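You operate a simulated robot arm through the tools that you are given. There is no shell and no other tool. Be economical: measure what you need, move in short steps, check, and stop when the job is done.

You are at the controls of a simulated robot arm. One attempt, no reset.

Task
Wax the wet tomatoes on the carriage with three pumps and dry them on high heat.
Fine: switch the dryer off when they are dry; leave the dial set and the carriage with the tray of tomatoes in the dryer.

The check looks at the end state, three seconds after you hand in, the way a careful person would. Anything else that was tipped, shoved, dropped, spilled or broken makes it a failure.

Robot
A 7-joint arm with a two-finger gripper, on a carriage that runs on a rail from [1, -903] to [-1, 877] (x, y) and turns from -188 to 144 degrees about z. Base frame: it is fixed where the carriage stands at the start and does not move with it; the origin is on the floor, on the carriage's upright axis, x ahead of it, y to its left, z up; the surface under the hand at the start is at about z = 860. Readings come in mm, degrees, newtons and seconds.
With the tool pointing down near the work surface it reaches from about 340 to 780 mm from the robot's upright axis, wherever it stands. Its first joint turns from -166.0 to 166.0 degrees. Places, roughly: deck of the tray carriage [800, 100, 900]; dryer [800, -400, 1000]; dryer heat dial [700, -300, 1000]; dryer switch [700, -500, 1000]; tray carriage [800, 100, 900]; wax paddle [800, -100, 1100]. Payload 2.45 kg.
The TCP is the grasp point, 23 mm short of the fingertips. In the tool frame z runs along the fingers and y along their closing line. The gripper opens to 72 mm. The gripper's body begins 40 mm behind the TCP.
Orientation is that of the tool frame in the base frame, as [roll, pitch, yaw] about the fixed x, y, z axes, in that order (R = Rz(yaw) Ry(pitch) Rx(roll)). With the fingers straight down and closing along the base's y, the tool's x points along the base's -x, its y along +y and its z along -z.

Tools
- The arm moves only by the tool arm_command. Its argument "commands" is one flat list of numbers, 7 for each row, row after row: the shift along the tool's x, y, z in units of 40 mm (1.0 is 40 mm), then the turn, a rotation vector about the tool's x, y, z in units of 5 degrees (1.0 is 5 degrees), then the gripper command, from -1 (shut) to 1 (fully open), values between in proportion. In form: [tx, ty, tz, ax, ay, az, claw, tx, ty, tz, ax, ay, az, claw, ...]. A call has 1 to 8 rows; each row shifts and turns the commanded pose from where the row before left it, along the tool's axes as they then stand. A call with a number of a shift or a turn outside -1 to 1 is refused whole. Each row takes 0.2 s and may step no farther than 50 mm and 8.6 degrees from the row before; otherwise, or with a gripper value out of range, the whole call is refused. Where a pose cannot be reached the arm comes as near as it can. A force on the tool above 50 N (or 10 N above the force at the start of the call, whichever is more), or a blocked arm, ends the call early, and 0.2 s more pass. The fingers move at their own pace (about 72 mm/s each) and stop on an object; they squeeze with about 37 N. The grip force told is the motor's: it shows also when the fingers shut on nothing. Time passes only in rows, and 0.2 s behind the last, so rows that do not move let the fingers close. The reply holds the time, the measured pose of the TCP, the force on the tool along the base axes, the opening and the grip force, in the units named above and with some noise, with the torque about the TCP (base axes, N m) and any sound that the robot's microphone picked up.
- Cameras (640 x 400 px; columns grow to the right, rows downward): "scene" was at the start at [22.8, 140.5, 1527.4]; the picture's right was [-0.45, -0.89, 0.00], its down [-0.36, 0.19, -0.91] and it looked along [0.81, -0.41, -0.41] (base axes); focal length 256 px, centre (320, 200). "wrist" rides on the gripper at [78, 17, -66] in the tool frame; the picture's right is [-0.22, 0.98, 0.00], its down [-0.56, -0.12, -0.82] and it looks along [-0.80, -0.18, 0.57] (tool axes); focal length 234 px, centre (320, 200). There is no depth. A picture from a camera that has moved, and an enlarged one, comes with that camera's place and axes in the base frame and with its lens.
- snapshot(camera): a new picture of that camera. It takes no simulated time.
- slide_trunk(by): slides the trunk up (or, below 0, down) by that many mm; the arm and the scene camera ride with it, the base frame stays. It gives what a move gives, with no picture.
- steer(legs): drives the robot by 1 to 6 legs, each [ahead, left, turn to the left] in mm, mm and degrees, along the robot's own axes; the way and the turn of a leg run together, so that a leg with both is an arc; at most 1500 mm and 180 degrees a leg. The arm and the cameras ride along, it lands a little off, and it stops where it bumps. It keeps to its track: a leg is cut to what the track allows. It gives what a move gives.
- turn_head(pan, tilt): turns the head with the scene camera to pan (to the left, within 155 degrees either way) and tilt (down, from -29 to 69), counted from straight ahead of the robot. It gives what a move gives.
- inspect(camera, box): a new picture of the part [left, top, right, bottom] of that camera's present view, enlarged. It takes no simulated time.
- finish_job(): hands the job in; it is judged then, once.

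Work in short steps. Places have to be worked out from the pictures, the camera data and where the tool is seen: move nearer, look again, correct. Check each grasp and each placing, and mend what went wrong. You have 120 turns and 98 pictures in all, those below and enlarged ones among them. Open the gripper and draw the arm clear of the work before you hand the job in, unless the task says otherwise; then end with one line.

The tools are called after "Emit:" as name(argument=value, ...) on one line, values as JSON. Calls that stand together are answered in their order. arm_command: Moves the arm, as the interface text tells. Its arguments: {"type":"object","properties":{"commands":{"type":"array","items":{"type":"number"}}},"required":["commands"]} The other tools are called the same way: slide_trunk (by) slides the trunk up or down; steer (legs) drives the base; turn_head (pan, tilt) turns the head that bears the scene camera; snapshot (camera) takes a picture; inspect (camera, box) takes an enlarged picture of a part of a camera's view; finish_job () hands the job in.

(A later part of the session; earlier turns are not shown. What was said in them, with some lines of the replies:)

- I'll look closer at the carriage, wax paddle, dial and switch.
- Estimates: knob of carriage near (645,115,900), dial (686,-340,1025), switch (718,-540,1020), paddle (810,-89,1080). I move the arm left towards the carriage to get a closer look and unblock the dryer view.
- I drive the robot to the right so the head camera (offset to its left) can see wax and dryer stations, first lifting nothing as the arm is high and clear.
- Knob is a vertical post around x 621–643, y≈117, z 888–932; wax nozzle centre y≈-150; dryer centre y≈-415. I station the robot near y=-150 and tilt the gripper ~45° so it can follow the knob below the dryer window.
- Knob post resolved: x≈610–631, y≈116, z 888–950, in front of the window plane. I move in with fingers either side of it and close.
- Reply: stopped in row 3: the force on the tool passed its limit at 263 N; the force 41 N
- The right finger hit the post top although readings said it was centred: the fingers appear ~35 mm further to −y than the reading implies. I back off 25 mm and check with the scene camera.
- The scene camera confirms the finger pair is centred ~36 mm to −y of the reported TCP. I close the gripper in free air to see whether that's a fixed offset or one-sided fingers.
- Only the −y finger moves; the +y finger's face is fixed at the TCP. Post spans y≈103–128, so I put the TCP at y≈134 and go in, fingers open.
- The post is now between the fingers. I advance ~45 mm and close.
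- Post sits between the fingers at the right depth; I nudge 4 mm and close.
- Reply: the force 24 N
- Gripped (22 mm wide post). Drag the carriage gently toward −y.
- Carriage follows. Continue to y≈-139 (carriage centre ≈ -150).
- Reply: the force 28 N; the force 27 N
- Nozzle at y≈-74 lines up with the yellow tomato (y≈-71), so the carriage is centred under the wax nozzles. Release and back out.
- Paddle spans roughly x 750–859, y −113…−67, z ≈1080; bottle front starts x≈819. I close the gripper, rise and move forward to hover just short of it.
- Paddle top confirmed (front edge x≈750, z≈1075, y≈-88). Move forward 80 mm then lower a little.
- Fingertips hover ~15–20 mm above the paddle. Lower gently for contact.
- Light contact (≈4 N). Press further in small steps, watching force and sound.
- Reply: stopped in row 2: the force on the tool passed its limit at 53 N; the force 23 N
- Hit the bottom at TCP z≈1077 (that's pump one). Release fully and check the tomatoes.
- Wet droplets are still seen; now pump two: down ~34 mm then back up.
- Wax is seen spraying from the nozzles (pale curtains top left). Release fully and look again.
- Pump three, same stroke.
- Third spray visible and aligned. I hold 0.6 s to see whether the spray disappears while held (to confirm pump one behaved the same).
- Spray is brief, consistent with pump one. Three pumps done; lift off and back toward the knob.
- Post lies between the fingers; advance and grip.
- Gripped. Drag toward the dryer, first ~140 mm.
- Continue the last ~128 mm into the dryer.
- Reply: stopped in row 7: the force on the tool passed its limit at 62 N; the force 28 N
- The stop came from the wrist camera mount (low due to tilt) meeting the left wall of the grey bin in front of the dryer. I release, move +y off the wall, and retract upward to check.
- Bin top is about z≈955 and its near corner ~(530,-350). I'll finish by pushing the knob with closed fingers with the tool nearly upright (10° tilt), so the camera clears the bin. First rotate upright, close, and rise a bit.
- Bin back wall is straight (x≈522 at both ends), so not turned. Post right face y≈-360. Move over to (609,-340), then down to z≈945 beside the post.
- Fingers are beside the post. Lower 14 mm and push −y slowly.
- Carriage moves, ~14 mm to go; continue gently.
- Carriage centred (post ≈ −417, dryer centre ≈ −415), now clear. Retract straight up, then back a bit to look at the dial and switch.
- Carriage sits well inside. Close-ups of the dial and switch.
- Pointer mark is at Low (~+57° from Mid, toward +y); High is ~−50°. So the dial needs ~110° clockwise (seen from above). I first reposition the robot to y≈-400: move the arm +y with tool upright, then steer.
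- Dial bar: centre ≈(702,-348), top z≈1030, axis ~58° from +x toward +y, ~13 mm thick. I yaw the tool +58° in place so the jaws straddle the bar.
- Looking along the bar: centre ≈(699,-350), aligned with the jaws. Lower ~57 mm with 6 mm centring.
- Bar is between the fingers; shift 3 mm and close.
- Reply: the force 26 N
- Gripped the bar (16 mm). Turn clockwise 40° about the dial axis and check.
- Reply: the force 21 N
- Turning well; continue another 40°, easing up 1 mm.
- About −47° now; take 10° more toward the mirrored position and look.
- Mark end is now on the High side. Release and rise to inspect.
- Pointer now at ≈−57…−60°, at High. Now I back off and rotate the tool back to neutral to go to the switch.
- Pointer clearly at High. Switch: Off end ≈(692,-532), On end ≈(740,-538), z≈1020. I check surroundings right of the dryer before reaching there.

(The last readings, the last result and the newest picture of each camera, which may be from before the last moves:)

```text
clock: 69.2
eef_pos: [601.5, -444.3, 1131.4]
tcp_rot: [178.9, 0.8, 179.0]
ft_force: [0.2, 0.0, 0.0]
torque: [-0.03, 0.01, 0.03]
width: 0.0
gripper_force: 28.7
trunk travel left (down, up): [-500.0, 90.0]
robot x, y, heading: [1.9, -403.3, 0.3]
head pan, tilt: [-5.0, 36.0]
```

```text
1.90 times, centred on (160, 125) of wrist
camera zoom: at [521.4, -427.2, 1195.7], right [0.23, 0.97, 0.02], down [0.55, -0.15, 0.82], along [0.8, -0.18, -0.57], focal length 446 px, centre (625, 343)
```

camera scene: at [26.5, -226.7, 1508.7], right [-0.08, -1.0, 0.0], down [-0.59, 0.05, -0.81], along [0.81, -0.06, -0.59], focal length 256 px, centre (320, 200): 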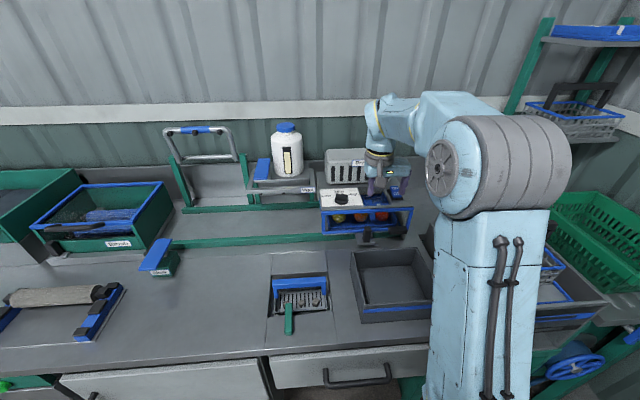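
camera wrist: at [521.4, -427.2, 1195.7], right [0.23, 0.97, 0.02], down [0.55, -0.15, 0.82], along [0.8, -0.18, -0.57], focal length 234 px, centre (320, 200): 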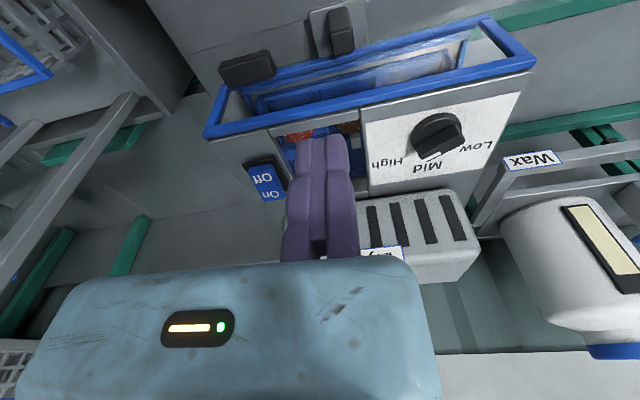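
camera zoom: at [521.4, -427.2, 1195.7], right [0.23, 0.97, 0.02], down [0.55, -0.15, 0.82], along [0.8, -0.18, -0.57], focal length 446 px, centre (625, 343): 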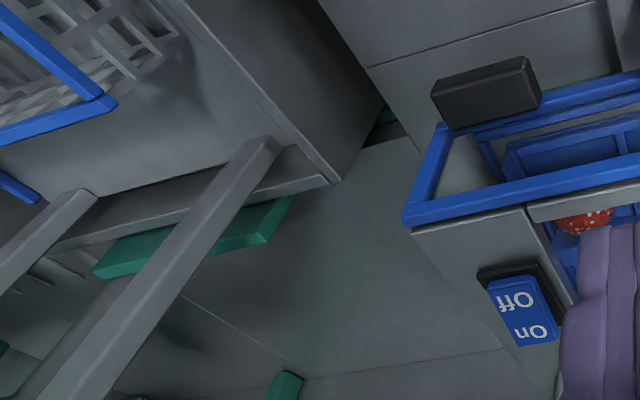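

I yaw the tool −60° so the hand's wide side stays away from the rack on the right, then hover above the On end.

Emit:
arm_command(commands=[0, 0, 0, 0, 0, 1, -1, 0, 0, 0, 0, 0, 1, -1, 0, 0, 0, 0, 0, 1, -1, 0, 0, 0, 0, 0, 1, -1, 0, 0, 0, 0, 0, 1, -1, 0, 0, 0, 0, 0, 1, -1, 0, 0, 0, 0, 0, 1, -1, 0, 0, 0, 0, 0, 1, -1])

Emit:
arm_command(commands=[0, 0, 0, 0, 0, 1, -1, 0, 0, 0, 0, 0, 1, -1, 0, 0, 0, 0, 0, 1, -1, 0, 0, 0, 0, 0, 1, -1])

Emit:
arm_command(commands=[-0.725, 0.361, 0.2, 0, 0, 0, -1, -0.725, 0.361, 0.2, 0, 0, 0, -1, -0.725, 0.361, 0.2, 0, 0, 0, -1, -0.725, 0.361, 0.2, 0, 0, 0, -1, -0.6, 0.3, 0.2, 0, 0, 0, -1])

Emit:
snapshot(camera="wrist")

Emit:
snapshot(camera="scene")

```text
clock: 71.0
eef_pos: [599.4, -445.1, 1130.5]
tcp_rot: [178.7, 0.0, 138.7]
ft_force: [0.2, -0.5, -0.1]
torque: [0.01, -0.02, -0.01]
width: 0.0
gripper_force: 28.0
trunk travel left (down, up): [-500.0, 90.0]
robot x, y, heading: [1.6, -402.8, 0.5]
head pan, tilt: [-5.0, 36.0]
```

```text
clock: 72.0
eef_pos: [600.5, -444.9, 1131.3]
tcp_rot: [178.8, -0.5, 118.9]
ft_force: [0.0, 0.0, 0.2]
torque: [0.0, 0.03, 0.01]
width: 0.3
gripper_force: 28.5
trunk travel left (down, up): [-500.0, 90.0]
robot x, y, heading: [2.6, -405.1, 0.6]
head pan, tilt: [-5.0, 36.0]
```

```text
clock: 73.2
eef_pos: [729.9, -533.0, 1090.0]
tcp_rot: [178.9, -0.5, 118.8]
ft_force: [-0.3, -1.0, -0.5]
torque: [-0.05, -0.02, -0.02]
width: 0.0
gripper_force: 28.1
trunk travel left (down, up): [-500.0, 90.0]
robot x, y, heading: [0.4, -402.4, 0.6]
head pan, tilt: [-5.0, 36.0]
```

```text
25 pictures are left
camera wrist: at [705.9, -458.5, 1156.5], right [0.96, 0.28, 0.02], down [0.15, -0.56, 0.81], along [0.24, -0.78, -0.58], focal length 234 px, centre (320, 200)
```

wrist: 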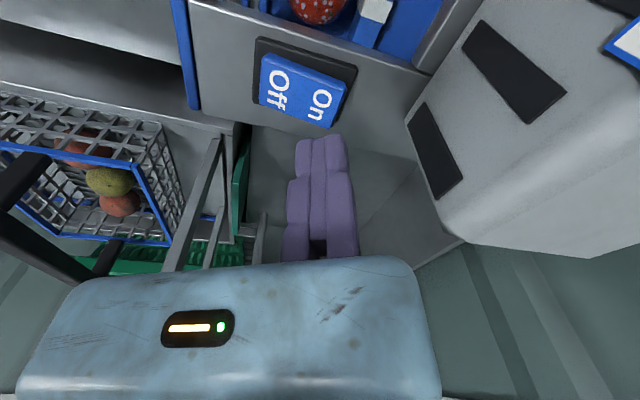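

```text
24 pictures are left
camera scene: at [26.6, -226.8, 1508.7], right [-0.08, -1.0, 0.0], down [-0.59, 0.05, -0.81], along [0.81, -0.06, -0.59], focal length 256 px, centre (320, 200)
```

scene: 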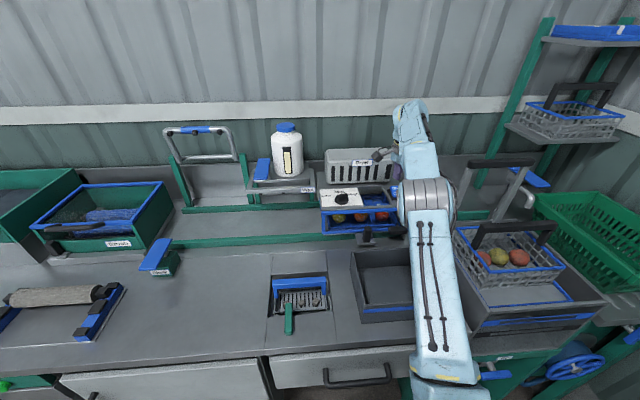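

On centre ≈(732,-537). Shift 5 mm and lower to just above, then press in small steps.

Emit:
arm_command(commands=[-0.15, 0.06, 0.4, 0, 0, 0, -1, 0, 0, 0.4, 0, 0, 0, -1, 0, 0, 0.15, 0, 0, 0, -1, 0, 0, 0.15, 0, 0, 0, -1])

Emit:
snapshot(camera="wrist")

```text
clock: 74.2
eef_pos: [736.4, -536.8, 1049.0]
tcp_rot: [178.6, -0.3, 119.0]
ft_force: [9.8, -1.7, 15.3]
torque: [-0.02, -0.05, -0.01]
width: 0.0
gripper_force: 27.6
trunk travel left (down, up): [-500.0, 90.0]
robot x, y, heading: [0.6, -399.8, 0.7]
head pan, tilt: [-5.0, 36.0]
```

```text
23 pictures are left
camera wrist: at [710.9, -460.9, 1116.0], right [0.96, 0.28, 0.02], down [0.15, -0.56, 0.81], along [0.24, -0.78, -0.58], focal length 234 px, centre (320, 200)
```

wrist: 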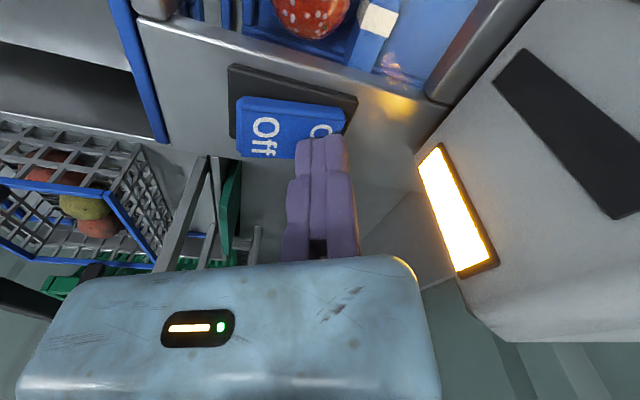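

Dryer is on (glow). Lift, shift above the Off end, and watch the tomatoes.

Emit:
arm_command(commands=[0, 0, -0.4, 0, 0, 0, -1, 0.46, -0.8, -0.1, 0, 0, 0, -1])

Emit:
inspect(camera="scene", box=[315, 180, 405, 240])

Emit:
snapshot(camera="wrist")

```text
clock: 74.8
eef_pos: [698.2, -535.5, 1065.6]
tcp_rot: [178.8, -0.4, 119.0]
ft_force: [1.3, -0.3, -0.2]
torque: [0.03, 0.05, 0.03]
width: 0.0
gripper_force: 28.8
trunk travel left (down, up): [-500.0, 90.0]
robot x, y, heading: [2.8, -400.8, 0.8]
head pan, tilt: [-5.0, 36.0]
```

```text
6.67 times, centred on (360, 210) of scene
camera zoom: at [27.6, -226.8, 1508.6], right [-0.08, -1.0, 0.0], down [-0.59, 0.05, -0.81], along [0.81, -0.06, -0.59], focal length 1709 px, centre (53, 133)
```

zoom: 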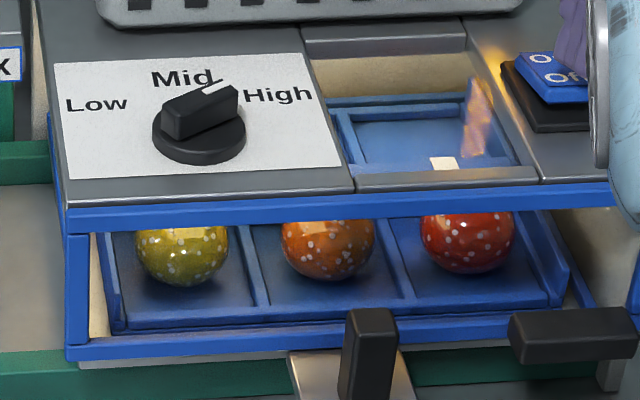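

```text
21 pictures are left
camera wrist: at [674.4, -460.5, 1132.1], right [0.96, 0.28, 0.02], down [0.15, -0.57, 0.81], along [0.24, -0.78, -0.58], focal length 234 px, centre (320, 200)
```

wrist: 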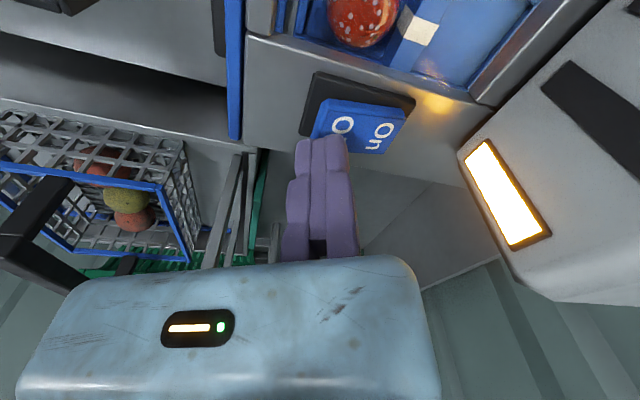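

Droplets still there. Wait and check.

Emit:
arm_command(commands=[0, 0, 0, 0, 0, 0, -1, 0, 0, 0, 0, 0, 0, -1, 0, 0, 0, 0, 0, 0, -1, 0, 0, 0, 0, 0, 0, -1, 0, 0, 0, 0, 0, 0, -1, 0, 0, 0, 0, 0, 0, -1, 0, 0, 0, 0, 0, 0, -1, 0, 0, 0, 0, 0, 0, -1])

Emit:
inspect(camera="scene", box=[328, 208, 392, 232])

```text
clock: 76.6
eef_pos: [698.4, -535.1, 1065.4]
tcp_rot: [178.9, -0.5, 118.9]
ft_force: [0.2, 0.0, 0.9]
torque: [0.01, -0.01, 0.0]
width: 0.1
gripper_force: 27.9
trunk travel left (down, up): [-500.0, 90.0]
robot x, y, heading: [-0.4, -401.8, 0.3]
head pan, tilt: [-5.0, 36.0]
```

```text
10.00 times, centred on (360, 220) of scene
camera zoom: at [26.5, -226.7, 1508.7], right [-0.08, -1.0, 0.0], down [-0.59, 0.05, -0.81], along [0.81, -0.06, -0.59], focal length 2564 px, centre (-80, 0)
```

zoom: 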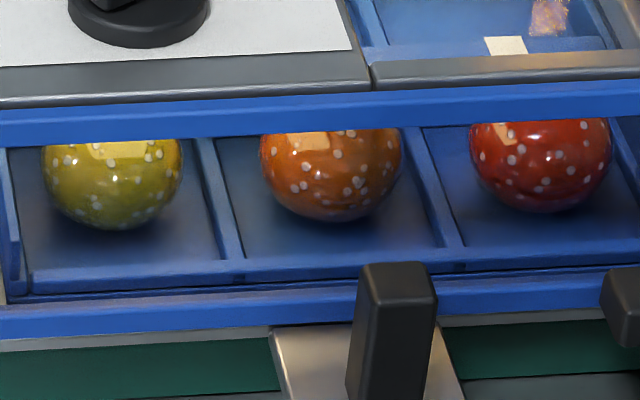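

Emit:
arm_command(commands=[0, 0, 0, 0, 0, 0, -1, 0, 0, 0, 0, 0, 0, -1, 0, 0, 0, 0, 0, 0, -1, 0, 0, 0, 0, 0, 0, -1, 0, 0, 0, 0, 0, 0, -1, 0, 0, 0, 0, 0, 0, -1, 0, 0, 0, 0, 0, 0, -1, 0, 0, 0, 0, 0, 0, -1])

Emit:
inspect(camera="scene", box=[328, 208, 392, 232])

```text
clock: 78.4
eef_pos: [698.2, -535.9, 1067.0]
tcp_rot: [178.8, -0.5, 118.9]
ft_force: [0.0, 0.3, 0.1]
torque: [0.02, 0.01, -0.02]
width: 0.0
gripper_force: 28.6
trunk travel left (down, up): [-500.0, 90.0]
robot x, y, heading: [3.6, -401.9, 0.6]
head pan, tilt: [-5.0, 36.0]
```

```text
10.00 times, centred on (360, 220) of scene
camera zoom: at [26.5, -226.7, 1508.7], right [-0.08, -1.0, 0.0], down [-0.59, 0.05, -0.81], along [0.81, -0.06, -0.59], focal length 2564 px, centre (-80, 0)
```

zoom: 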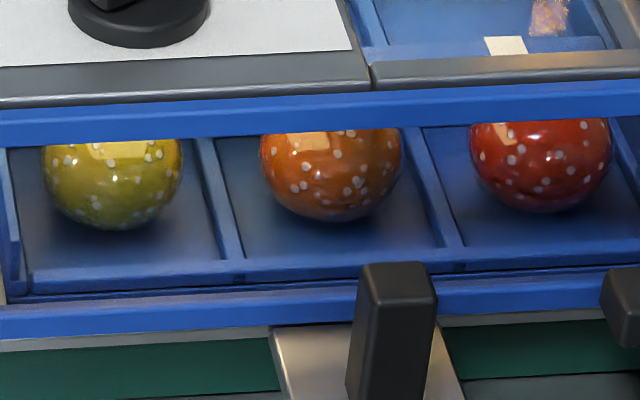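

No change yet; wait ~3.6 s more per check.

Emit:
arm_command(commands=[0, 0, 0, 0, 0, 0, -1, 0, 0, 0, 0, 0, 0, -1, 0, 0, 0, 0, 0, 0, -1, 0, 0, 0, 0, 0, 0, -1, 0, 0, 0, 0, 0, 0, -1, 0, 0, 0, 0, 0, 0, -1, 0, 0, 0, 0, 0, 0, -1, 0, 0, 0, 0, 0, 0, -1])

Emit:
arm_command(commands=[0, 0, 0, 0, 0, 0, -1, 0, 0, 0, 0, 0, 0, -1, 0, 0, 0, 0, 0, 0, -1, 0, 0, 0, 0, 0, 0, -1, 0, 0, 0, 0, 0, 0, -1, 0, 0, 0, 0, 0, 0, -1, 0, 0, 0, 0, 0, 0, -1, 0, 0, 0, 0, 0, 0, -1])

Emit:
inspect(camera="scene", box=[328, 208, 392, 232])

```text
clock: 80.2
eef_pos: [698.4, -537.3, 1067.5]
tcp_rot: [178.8, -0.5, 118.9]
ft_force: [-0.4, 0.2, 0.2]
torque: [0.01, -0.02, -0.02]
width: 0.1
gripper_force: 28.7
trunk travel left (down, up): [-500.0, 90.0]
robot x, y, heading: [-0.2, -402.6, 0.4]
head pan, tilt: [-5.0, 36.0]
```

```text
clock: 82.0
eef_pos: [698.7, -535.7, 1065.7]
tcp_rot: [178.7, -0.5, 118.9]
ft_force: [-0.5, 0.2, 0.0]
torque: [-0.01, 0.05, -0.03]
width: 0.0
gripper_force: 28.5
trunk travel left (down, up): [-500.0, 90.0]
robot x, y, heading: [-0.1, -403.5, 0.6]
head pan, tilt: [-5.0, 36.0]
```

```text
10.00 times, centred on (360, 220) of scene
camera zoom: at [26.5, -226.7, 1508.7], right [-0.08, -1.0, 0.0], down [-0.59, 0.05, -0.81], along [0.81, -0.06, -0.59], focal length 2564 px, centre (-80, 0)
```

zoom: 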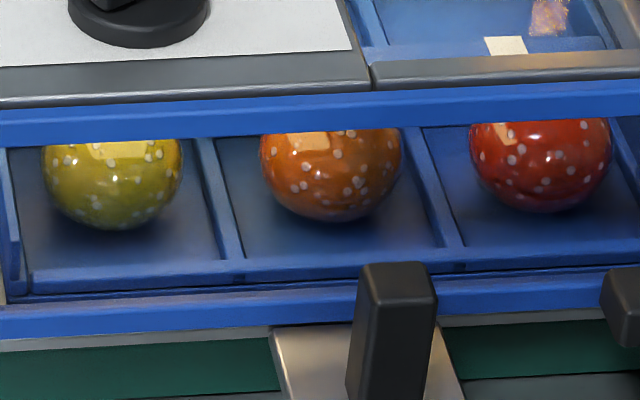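

Emit:
arm_command(commands=[0, 0, 0, 0, 0, 0, -1, 0, 0, 0, 0, 0, 0, -1, 0, 0, 0, 0, 0, 0, -1, 0, 0, 0, 0, 0, 0, -1, 0, 0, 0, 0, 0, 0, -1, 0, 0, 0, 0, 0, 0, -1, 0, 0, 0, 0, 0, 0, -1, 0, 0, 0, 0, 0, 0, -1])

Emit:
arm_command(commands=[0, 0, 0, 0, 0, 0, -1, 0, 0, 0, 0, 0, 0, -1, 0, 0, 0, 0, 0, 0, -1, 0, 0, 0, 0, 0, 0, -1, 0, 0, 0, 0, 0, 0, -1, 0, 0, 0, 0, 0, 0, -1, 0, 0, 0, 0, 0, 0, -1, 0, 0, 0, 0, 0, 0, -1])

Emit:
inspect(camera="scene", box=[328, 208, 392, 232])

```text
clock: 83.8
eef_pos: [698.0, -534.9, 1065.7]
tcp_rot: [178.8, -0.5, 118.9]
ft_force: [0.1, -0.9, -0.8]
torque: [0.0, 0.02, -0.03]
width: 0.1
gripper_force: 27.9
trunk travel left (down, up): [-500.0, 90.0]
robot x, y, heading: [-0.1, -400.1, 0.8]
head pan, tilt: [-5.0, 36.0]
```

```text
clock: 85.6
eef_pos: [698.4, -534.9, 1066.2]
tcp_rot: [178.8, -0.4, 118.9]
ft_force: [0.4, 0.6, -0.2]
torque: [0.01, -0.02, 0.01]
width: 0.1
gripper_force: 28.1
trunk travel left (down, up): [-500.0, 90.0]
robot x, y, heading: [-2.7, -400.3, 0.5]
head pan, tilt: [-5.0, 36.0]
```

```text
10.00 times, centred on (360, 220) of scene
camera zoom: at [26.5, -226.7, 1508.7], right [-0.08, -1.0, 0.0], down [-0.59, 0.05, -0.81], along [0.81, -0.06, -0.59], focal length 2564 px, centre (-80, 0)
```

zoom: 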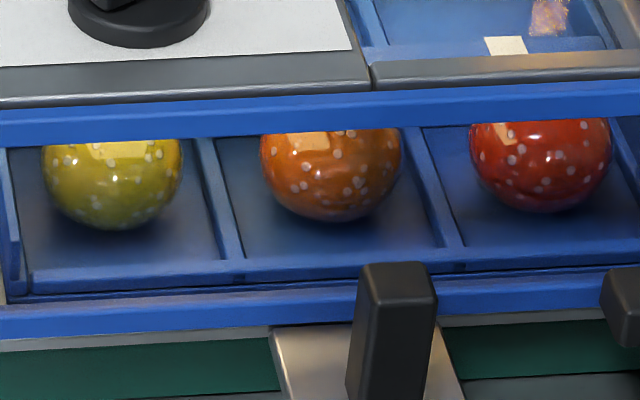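

Droplets are shrinking slowly. Keep waiting.

Emit:
arm_command(commands=[0, 0, 0, 0, 0, 0, -1, 0, 0, 0, 0, 0, 0, -1, 0, 0, 0, 0, 0, 0, -1, 0, 0, 0, 0, 0, 0, -1, 0, 0, 0, 0, 0, 0, -1, 0, 0, 0, 0, 0, 0, -1, 0, 0, 0, 0, 0, 0, -1, 0, 0, 0, 0, 0, 0, -1])

Emit:
arm_command(commands=[0, 0, 0, 0, 0, 0, -1, 0, 0, 0, 0, 0, 0, -1, 0, 0, 0, 0, 0, 0, -1, 0, 0, 0, 0, 0, 0, -1, 0, 0, 0, 0, 0, 0, -1, 0, 0, 0, 0, 0, 0, -1, 0, 0, 0, 0, 0, 0, -1, 0, 0, 0, 0, 0, 0, -1])

Emit:
arm_command(commands=[0, 0, 0, 0, 0, 0, -1, 0, 0, 0, 0, 0, 0, -1, 0, 0, 0, 0, 0, 0, -1, 0, 0, 0, 0, 0, 0, -1, 0, 0, 0, 0, 0, 0, -1, 0, 0, 0, 0, 0, 0, -1, 0, 0, 0, 0, 0, 0, -1, 0, 0, 0, 0, 0, 0, -1])

Emit:
inspect(camera="scene", box=[328, 208, 392, 232])

```text
clock: 87.4
eef_pos: [698.7, -535.1, 1066.6]
tcp_rot: [178.9, -0.5, 118.9]
ft_force: [0.4, 0.4, -0.4]
torque: [0.02, -0.01, -0.03]
width: 0.1
gripper_force: 28.5
trunk travel left (down, up): [-500.0, 90.0]
robot x, y, heading: [1.9, -400.7, 0.5]
head pan, tilt: [-5.0, 36.0]
```

```text
clock: 89.2
eef_pos: [696.9, -535.3, 1065.5]
tcp_rot: [178.9, -0.5, 118.9]
ft_force: [-0.1, 0.4, -0.2]
torque: [-0.04, 0.01, 0.05]
width: 0.2
gripper_force: 28.5
trunk travel left (down, up): [-500.0, 90.0]
robot x, y, heading: [0.7, -401.2, 0.6]
head pan, tilt: [-5.0, 36.0]
```

```text
clock: 91.0
eef_pos: [698.5, -535.1, 1066.3]
tcp_rot: [178.9, -0.5, 119.0]
ft_force: [-0.5, 0.2, -0.8]
torque: [0.0, 0.0, 0.01]
width: 0.0
gripper_force: 28.0
trunk travel left (down, up): [-500.0, 90.0]
robot x, y, heading: [0.4, -405.0, 0.8]
head pan, tilt: [-5.0, 36.0]
```

```text
10.00 times, centred on (360, 220) of scene
camera zoom: at [26.5, -226.7, 1508.7], right [-0.08, -1.0, 0.0], down [-0.59, 0.05, -0.81], along [0.81, -0.06, -0.59], focal length 2564 px, centre (-80, 0)
```

zoom: 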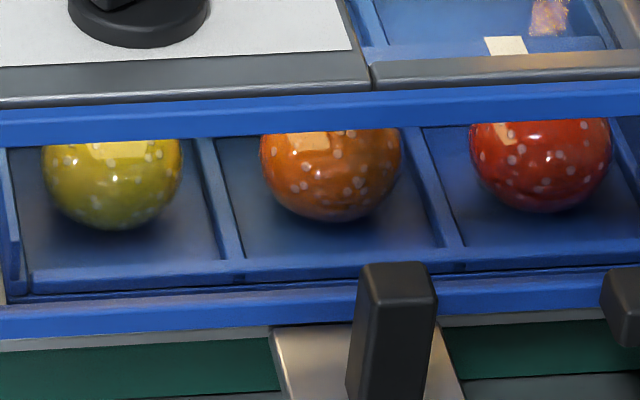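

Droplets are fading. Continue.

Emit:
arm_command(commands=[0, 0, 0, 0, 0, 0, -1, 0, 0, 0, 0, 0, 0, -1, 0, 0, 0, 0, 0, 0, -1, 0, 0, 0, 0, 0, 0, -1, 0, 0, 0, 0, 0, 0, -1, 0, 0, 0, 0, 0, 0, -1, 0, 0, 0, 0, 0, 0, -1, 0, 0, 0, 0, 0, 0, -1])

Emit:
arm_command(commands=[0, 0, 0, 0, 0, 0, -1, 0, 0, 0, 0, 0, 0, -1, 0, 0, 0, 0, 0, 0, -1, 0, 0, 0, 0, 0, 0, -1, 0, 0, 0, 0, 0, 0, -1, 0, 0, 0, 0, 0, 0, -1, 0, 0, 0, 0, 0, 0, -1, 0, 0, 0, 0, 0, 0, -1])

Emit:
arm_command(commands=[0, 0, 0, 0, 0, 0, -1, 0, 0, 0, 0, 0, 0, -1, 0, 0, 0, 0, 0, 0, -1, 0, 0, 0, 0, 0, 0, -1, 0, 0, 0, 0, 0, 0, -1, 0, 0, 0, 0, 0, 0, -1, 0, 0, 0, 0, 0, 0, -1, 0, 0, 0, 0, 0, 0, -1])

Emit:
inspect(camera="scene", box=[328, 208, 392, 232])

```text
clock: 92.8
eef_pos: [697.5, -536.8, 1065.9]
tcp_rot: [178.8, -0.6, 119.0]
ft_force: [0.0, -0.5, 0.6]
torque: [-0.06, -0.01, 0.02]
width: 0.1
gripper_force: 28.3
trunk travel left (down, up): [-500.0, 90.0]
robot x, y, heading: [2.4, -398.1, 0.6]
head pan, tilt: [-5.0, 36.0]
```

```text
clock: 94.6
eef_pos: [698.2, -536.1, 1065.8]
tcp_rot: [178.8, -0.5, 119.0]
ft_force: [-0.1, -0.1, 0.3]
torque: [0.01, -0.01, 0.04]
width: 0.0
gripper_force: 28.4
trunk travel left (down, up): [-500.0, 90.0]
robot x, y, heading: [-0.2, -398.1, 0.6]
head pan, tilt: [-5.0, 36.0]
```

```text
clock: 96.4
eef_pos: [698.7, -534.2, 1065.2]
tcp_rot: [178.8, -0.5, 118.8]
ft_force: [0.1, 0.0, -0.4]
torque: [0.01, 0.02, 0.01]
width: 0.1
gripper_force: 28.3
trunk travel left (down, up): [-500.0, 90.0]
robot x, y, heading: [0.0, -401.7, 0.4]
head pan, tilt: [-5.0, 36.0]
```

```text
10.00 times, centred on (360, 220) of scene
camera zoom: at [26.5, -226.7, 1508.7], right [-0.08, -1.0, 0.0], down [-0.59, 0.05, -0.81], along [0.81, -0.06, -0.59], focal length 2564 px, centre (-80, 0)
```

zoom: 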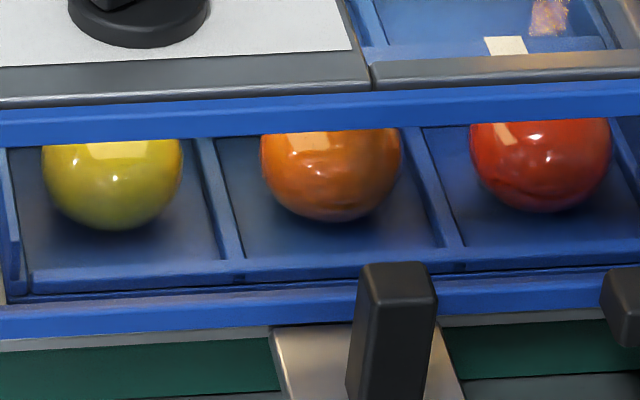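

All three are dry. Press Off now.

Emit:
arm_command(commands=[0, 0, 0.25, 0, 0, 0, -1, 0, 0, 0.15, 0, 0, 0, -1, 0, 0, 0.1, 0, 0, 0, -1])

Emit:
snapshot(camera="wrist")

```text
clock: 97.2
eef_pos: [698.9, -535.1, 1048.3]
tcp_rot: [178.6, -0.4, 119.0]
ft_force: [1.0, -1.1, 11.6]
torque: [-0.03, -0.2, -0.02]
width: 0.0
gripper_force: 28.8
trunk travel left (down, up): [-500.0, 90.0]
robot x, y, heading: [1.7, -403.4, 0.3]
head pan, tilt: [-5.0, 36.0]
```

```text
14 pictures are left
camera wrist: at [673.3, -460.5, 1115.1], right [0.96, 0.28, 0.02], down [0.15, -0.56, 0.81], along [0.24, -0.78, -0.58], focal length 234 px, centre (320, 200)
```

wrist: 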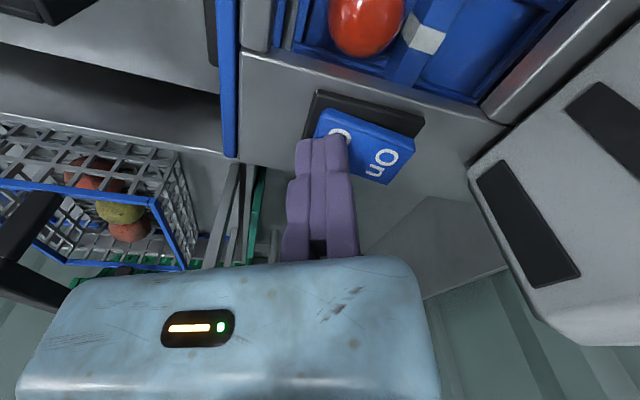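

The glow is gone: dryer off. Lift away, back out and open the gripper.

Emit:
arm_command(commands=[0, 0, -0.8, 0, 0, 0, -1, 0, 0, -0.9, 0, 0, 0, -1, 0, 0, -0.9, 0, 0, 0, -1, 0.455, -0.82, 0, 0, 0, 0, -1, 0.455, -0.82, 0, 0, 0, 0, -1, 0.455, -0.82, -0.1, 0, 0, 0, 1, 0.455, -0.82, -0.1, 0, 0, 0, 1, 0, 0, -0.5, 0, 0, 0, 1])

Emit:
snapshot(camera="scene")

Emit:
inspect(camera="scene", box=[300, 170, 440, 330])

```text
clock: 99.0
eef_pos: [546.0, -537.3, 1175.7]
tcp_rot: [178.8, -0.6, 118.9]
ft_force: [0.4, 0.2, 0.4]
torque: [-0.02, -0.02, -0.01]
width: 71.7
gripper_force: 0.1
trunk travel left (down, up): [-500.0, 90.0]
robot x, y, heading: [1.1, -400.2, 0.6]
head pan, tilt: [-5.0, 36.0]
```

```text
13 pictures are left
camera scene: at [25.8, -226.7, 1508.7], right [-0.08, -1.0, 0.0], down [-0.59, 0.05, -0.81], along [0.81, -0.06, -0.59], focal length 256 px, centre (320, 200)
```

scene: 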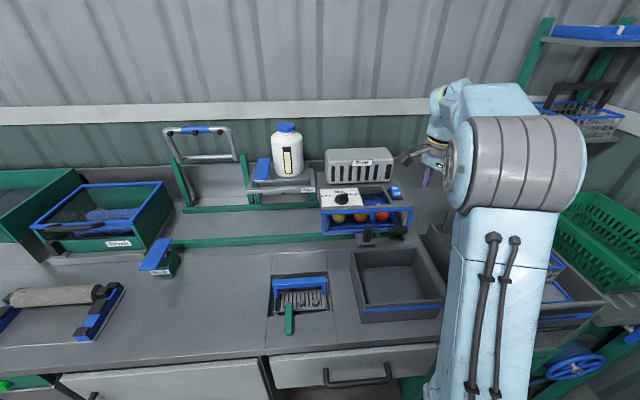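

```text
2.50 times, centred on (370, 250) of scene
camera zoom: at [25.8, -226.7, 1508.7], right [-0.08, -1.0, 0.0], down [-0.59, 0.05, -0.81], along [0.81, -0.06, -0.59], focal length 641 px, centre (195, 75)
```

zoom: 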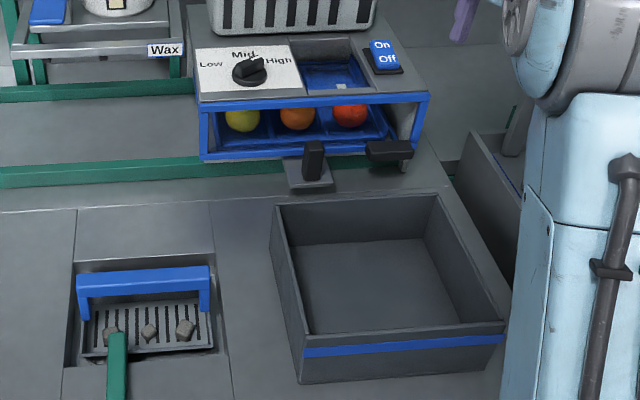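

Everything is in place: dial at High, switch Off, tray of dry tomatoes in the dryer. The bin corner measures (519,-351), against (518,-352) before the bump, so it has not moved. Handing in.

Emit:
finish_job()

```text
The job is handed in.
```

I waxed the tomatoes with three pumps and dried them on High. The dryer is now off, the dial is still on High, and the carriage with its tray of dry tomatoes is in the dryer. On the way, the wrist camera bumped the grey bin in front of the dryer; its measured position matches the earlier one to about a millimetre.
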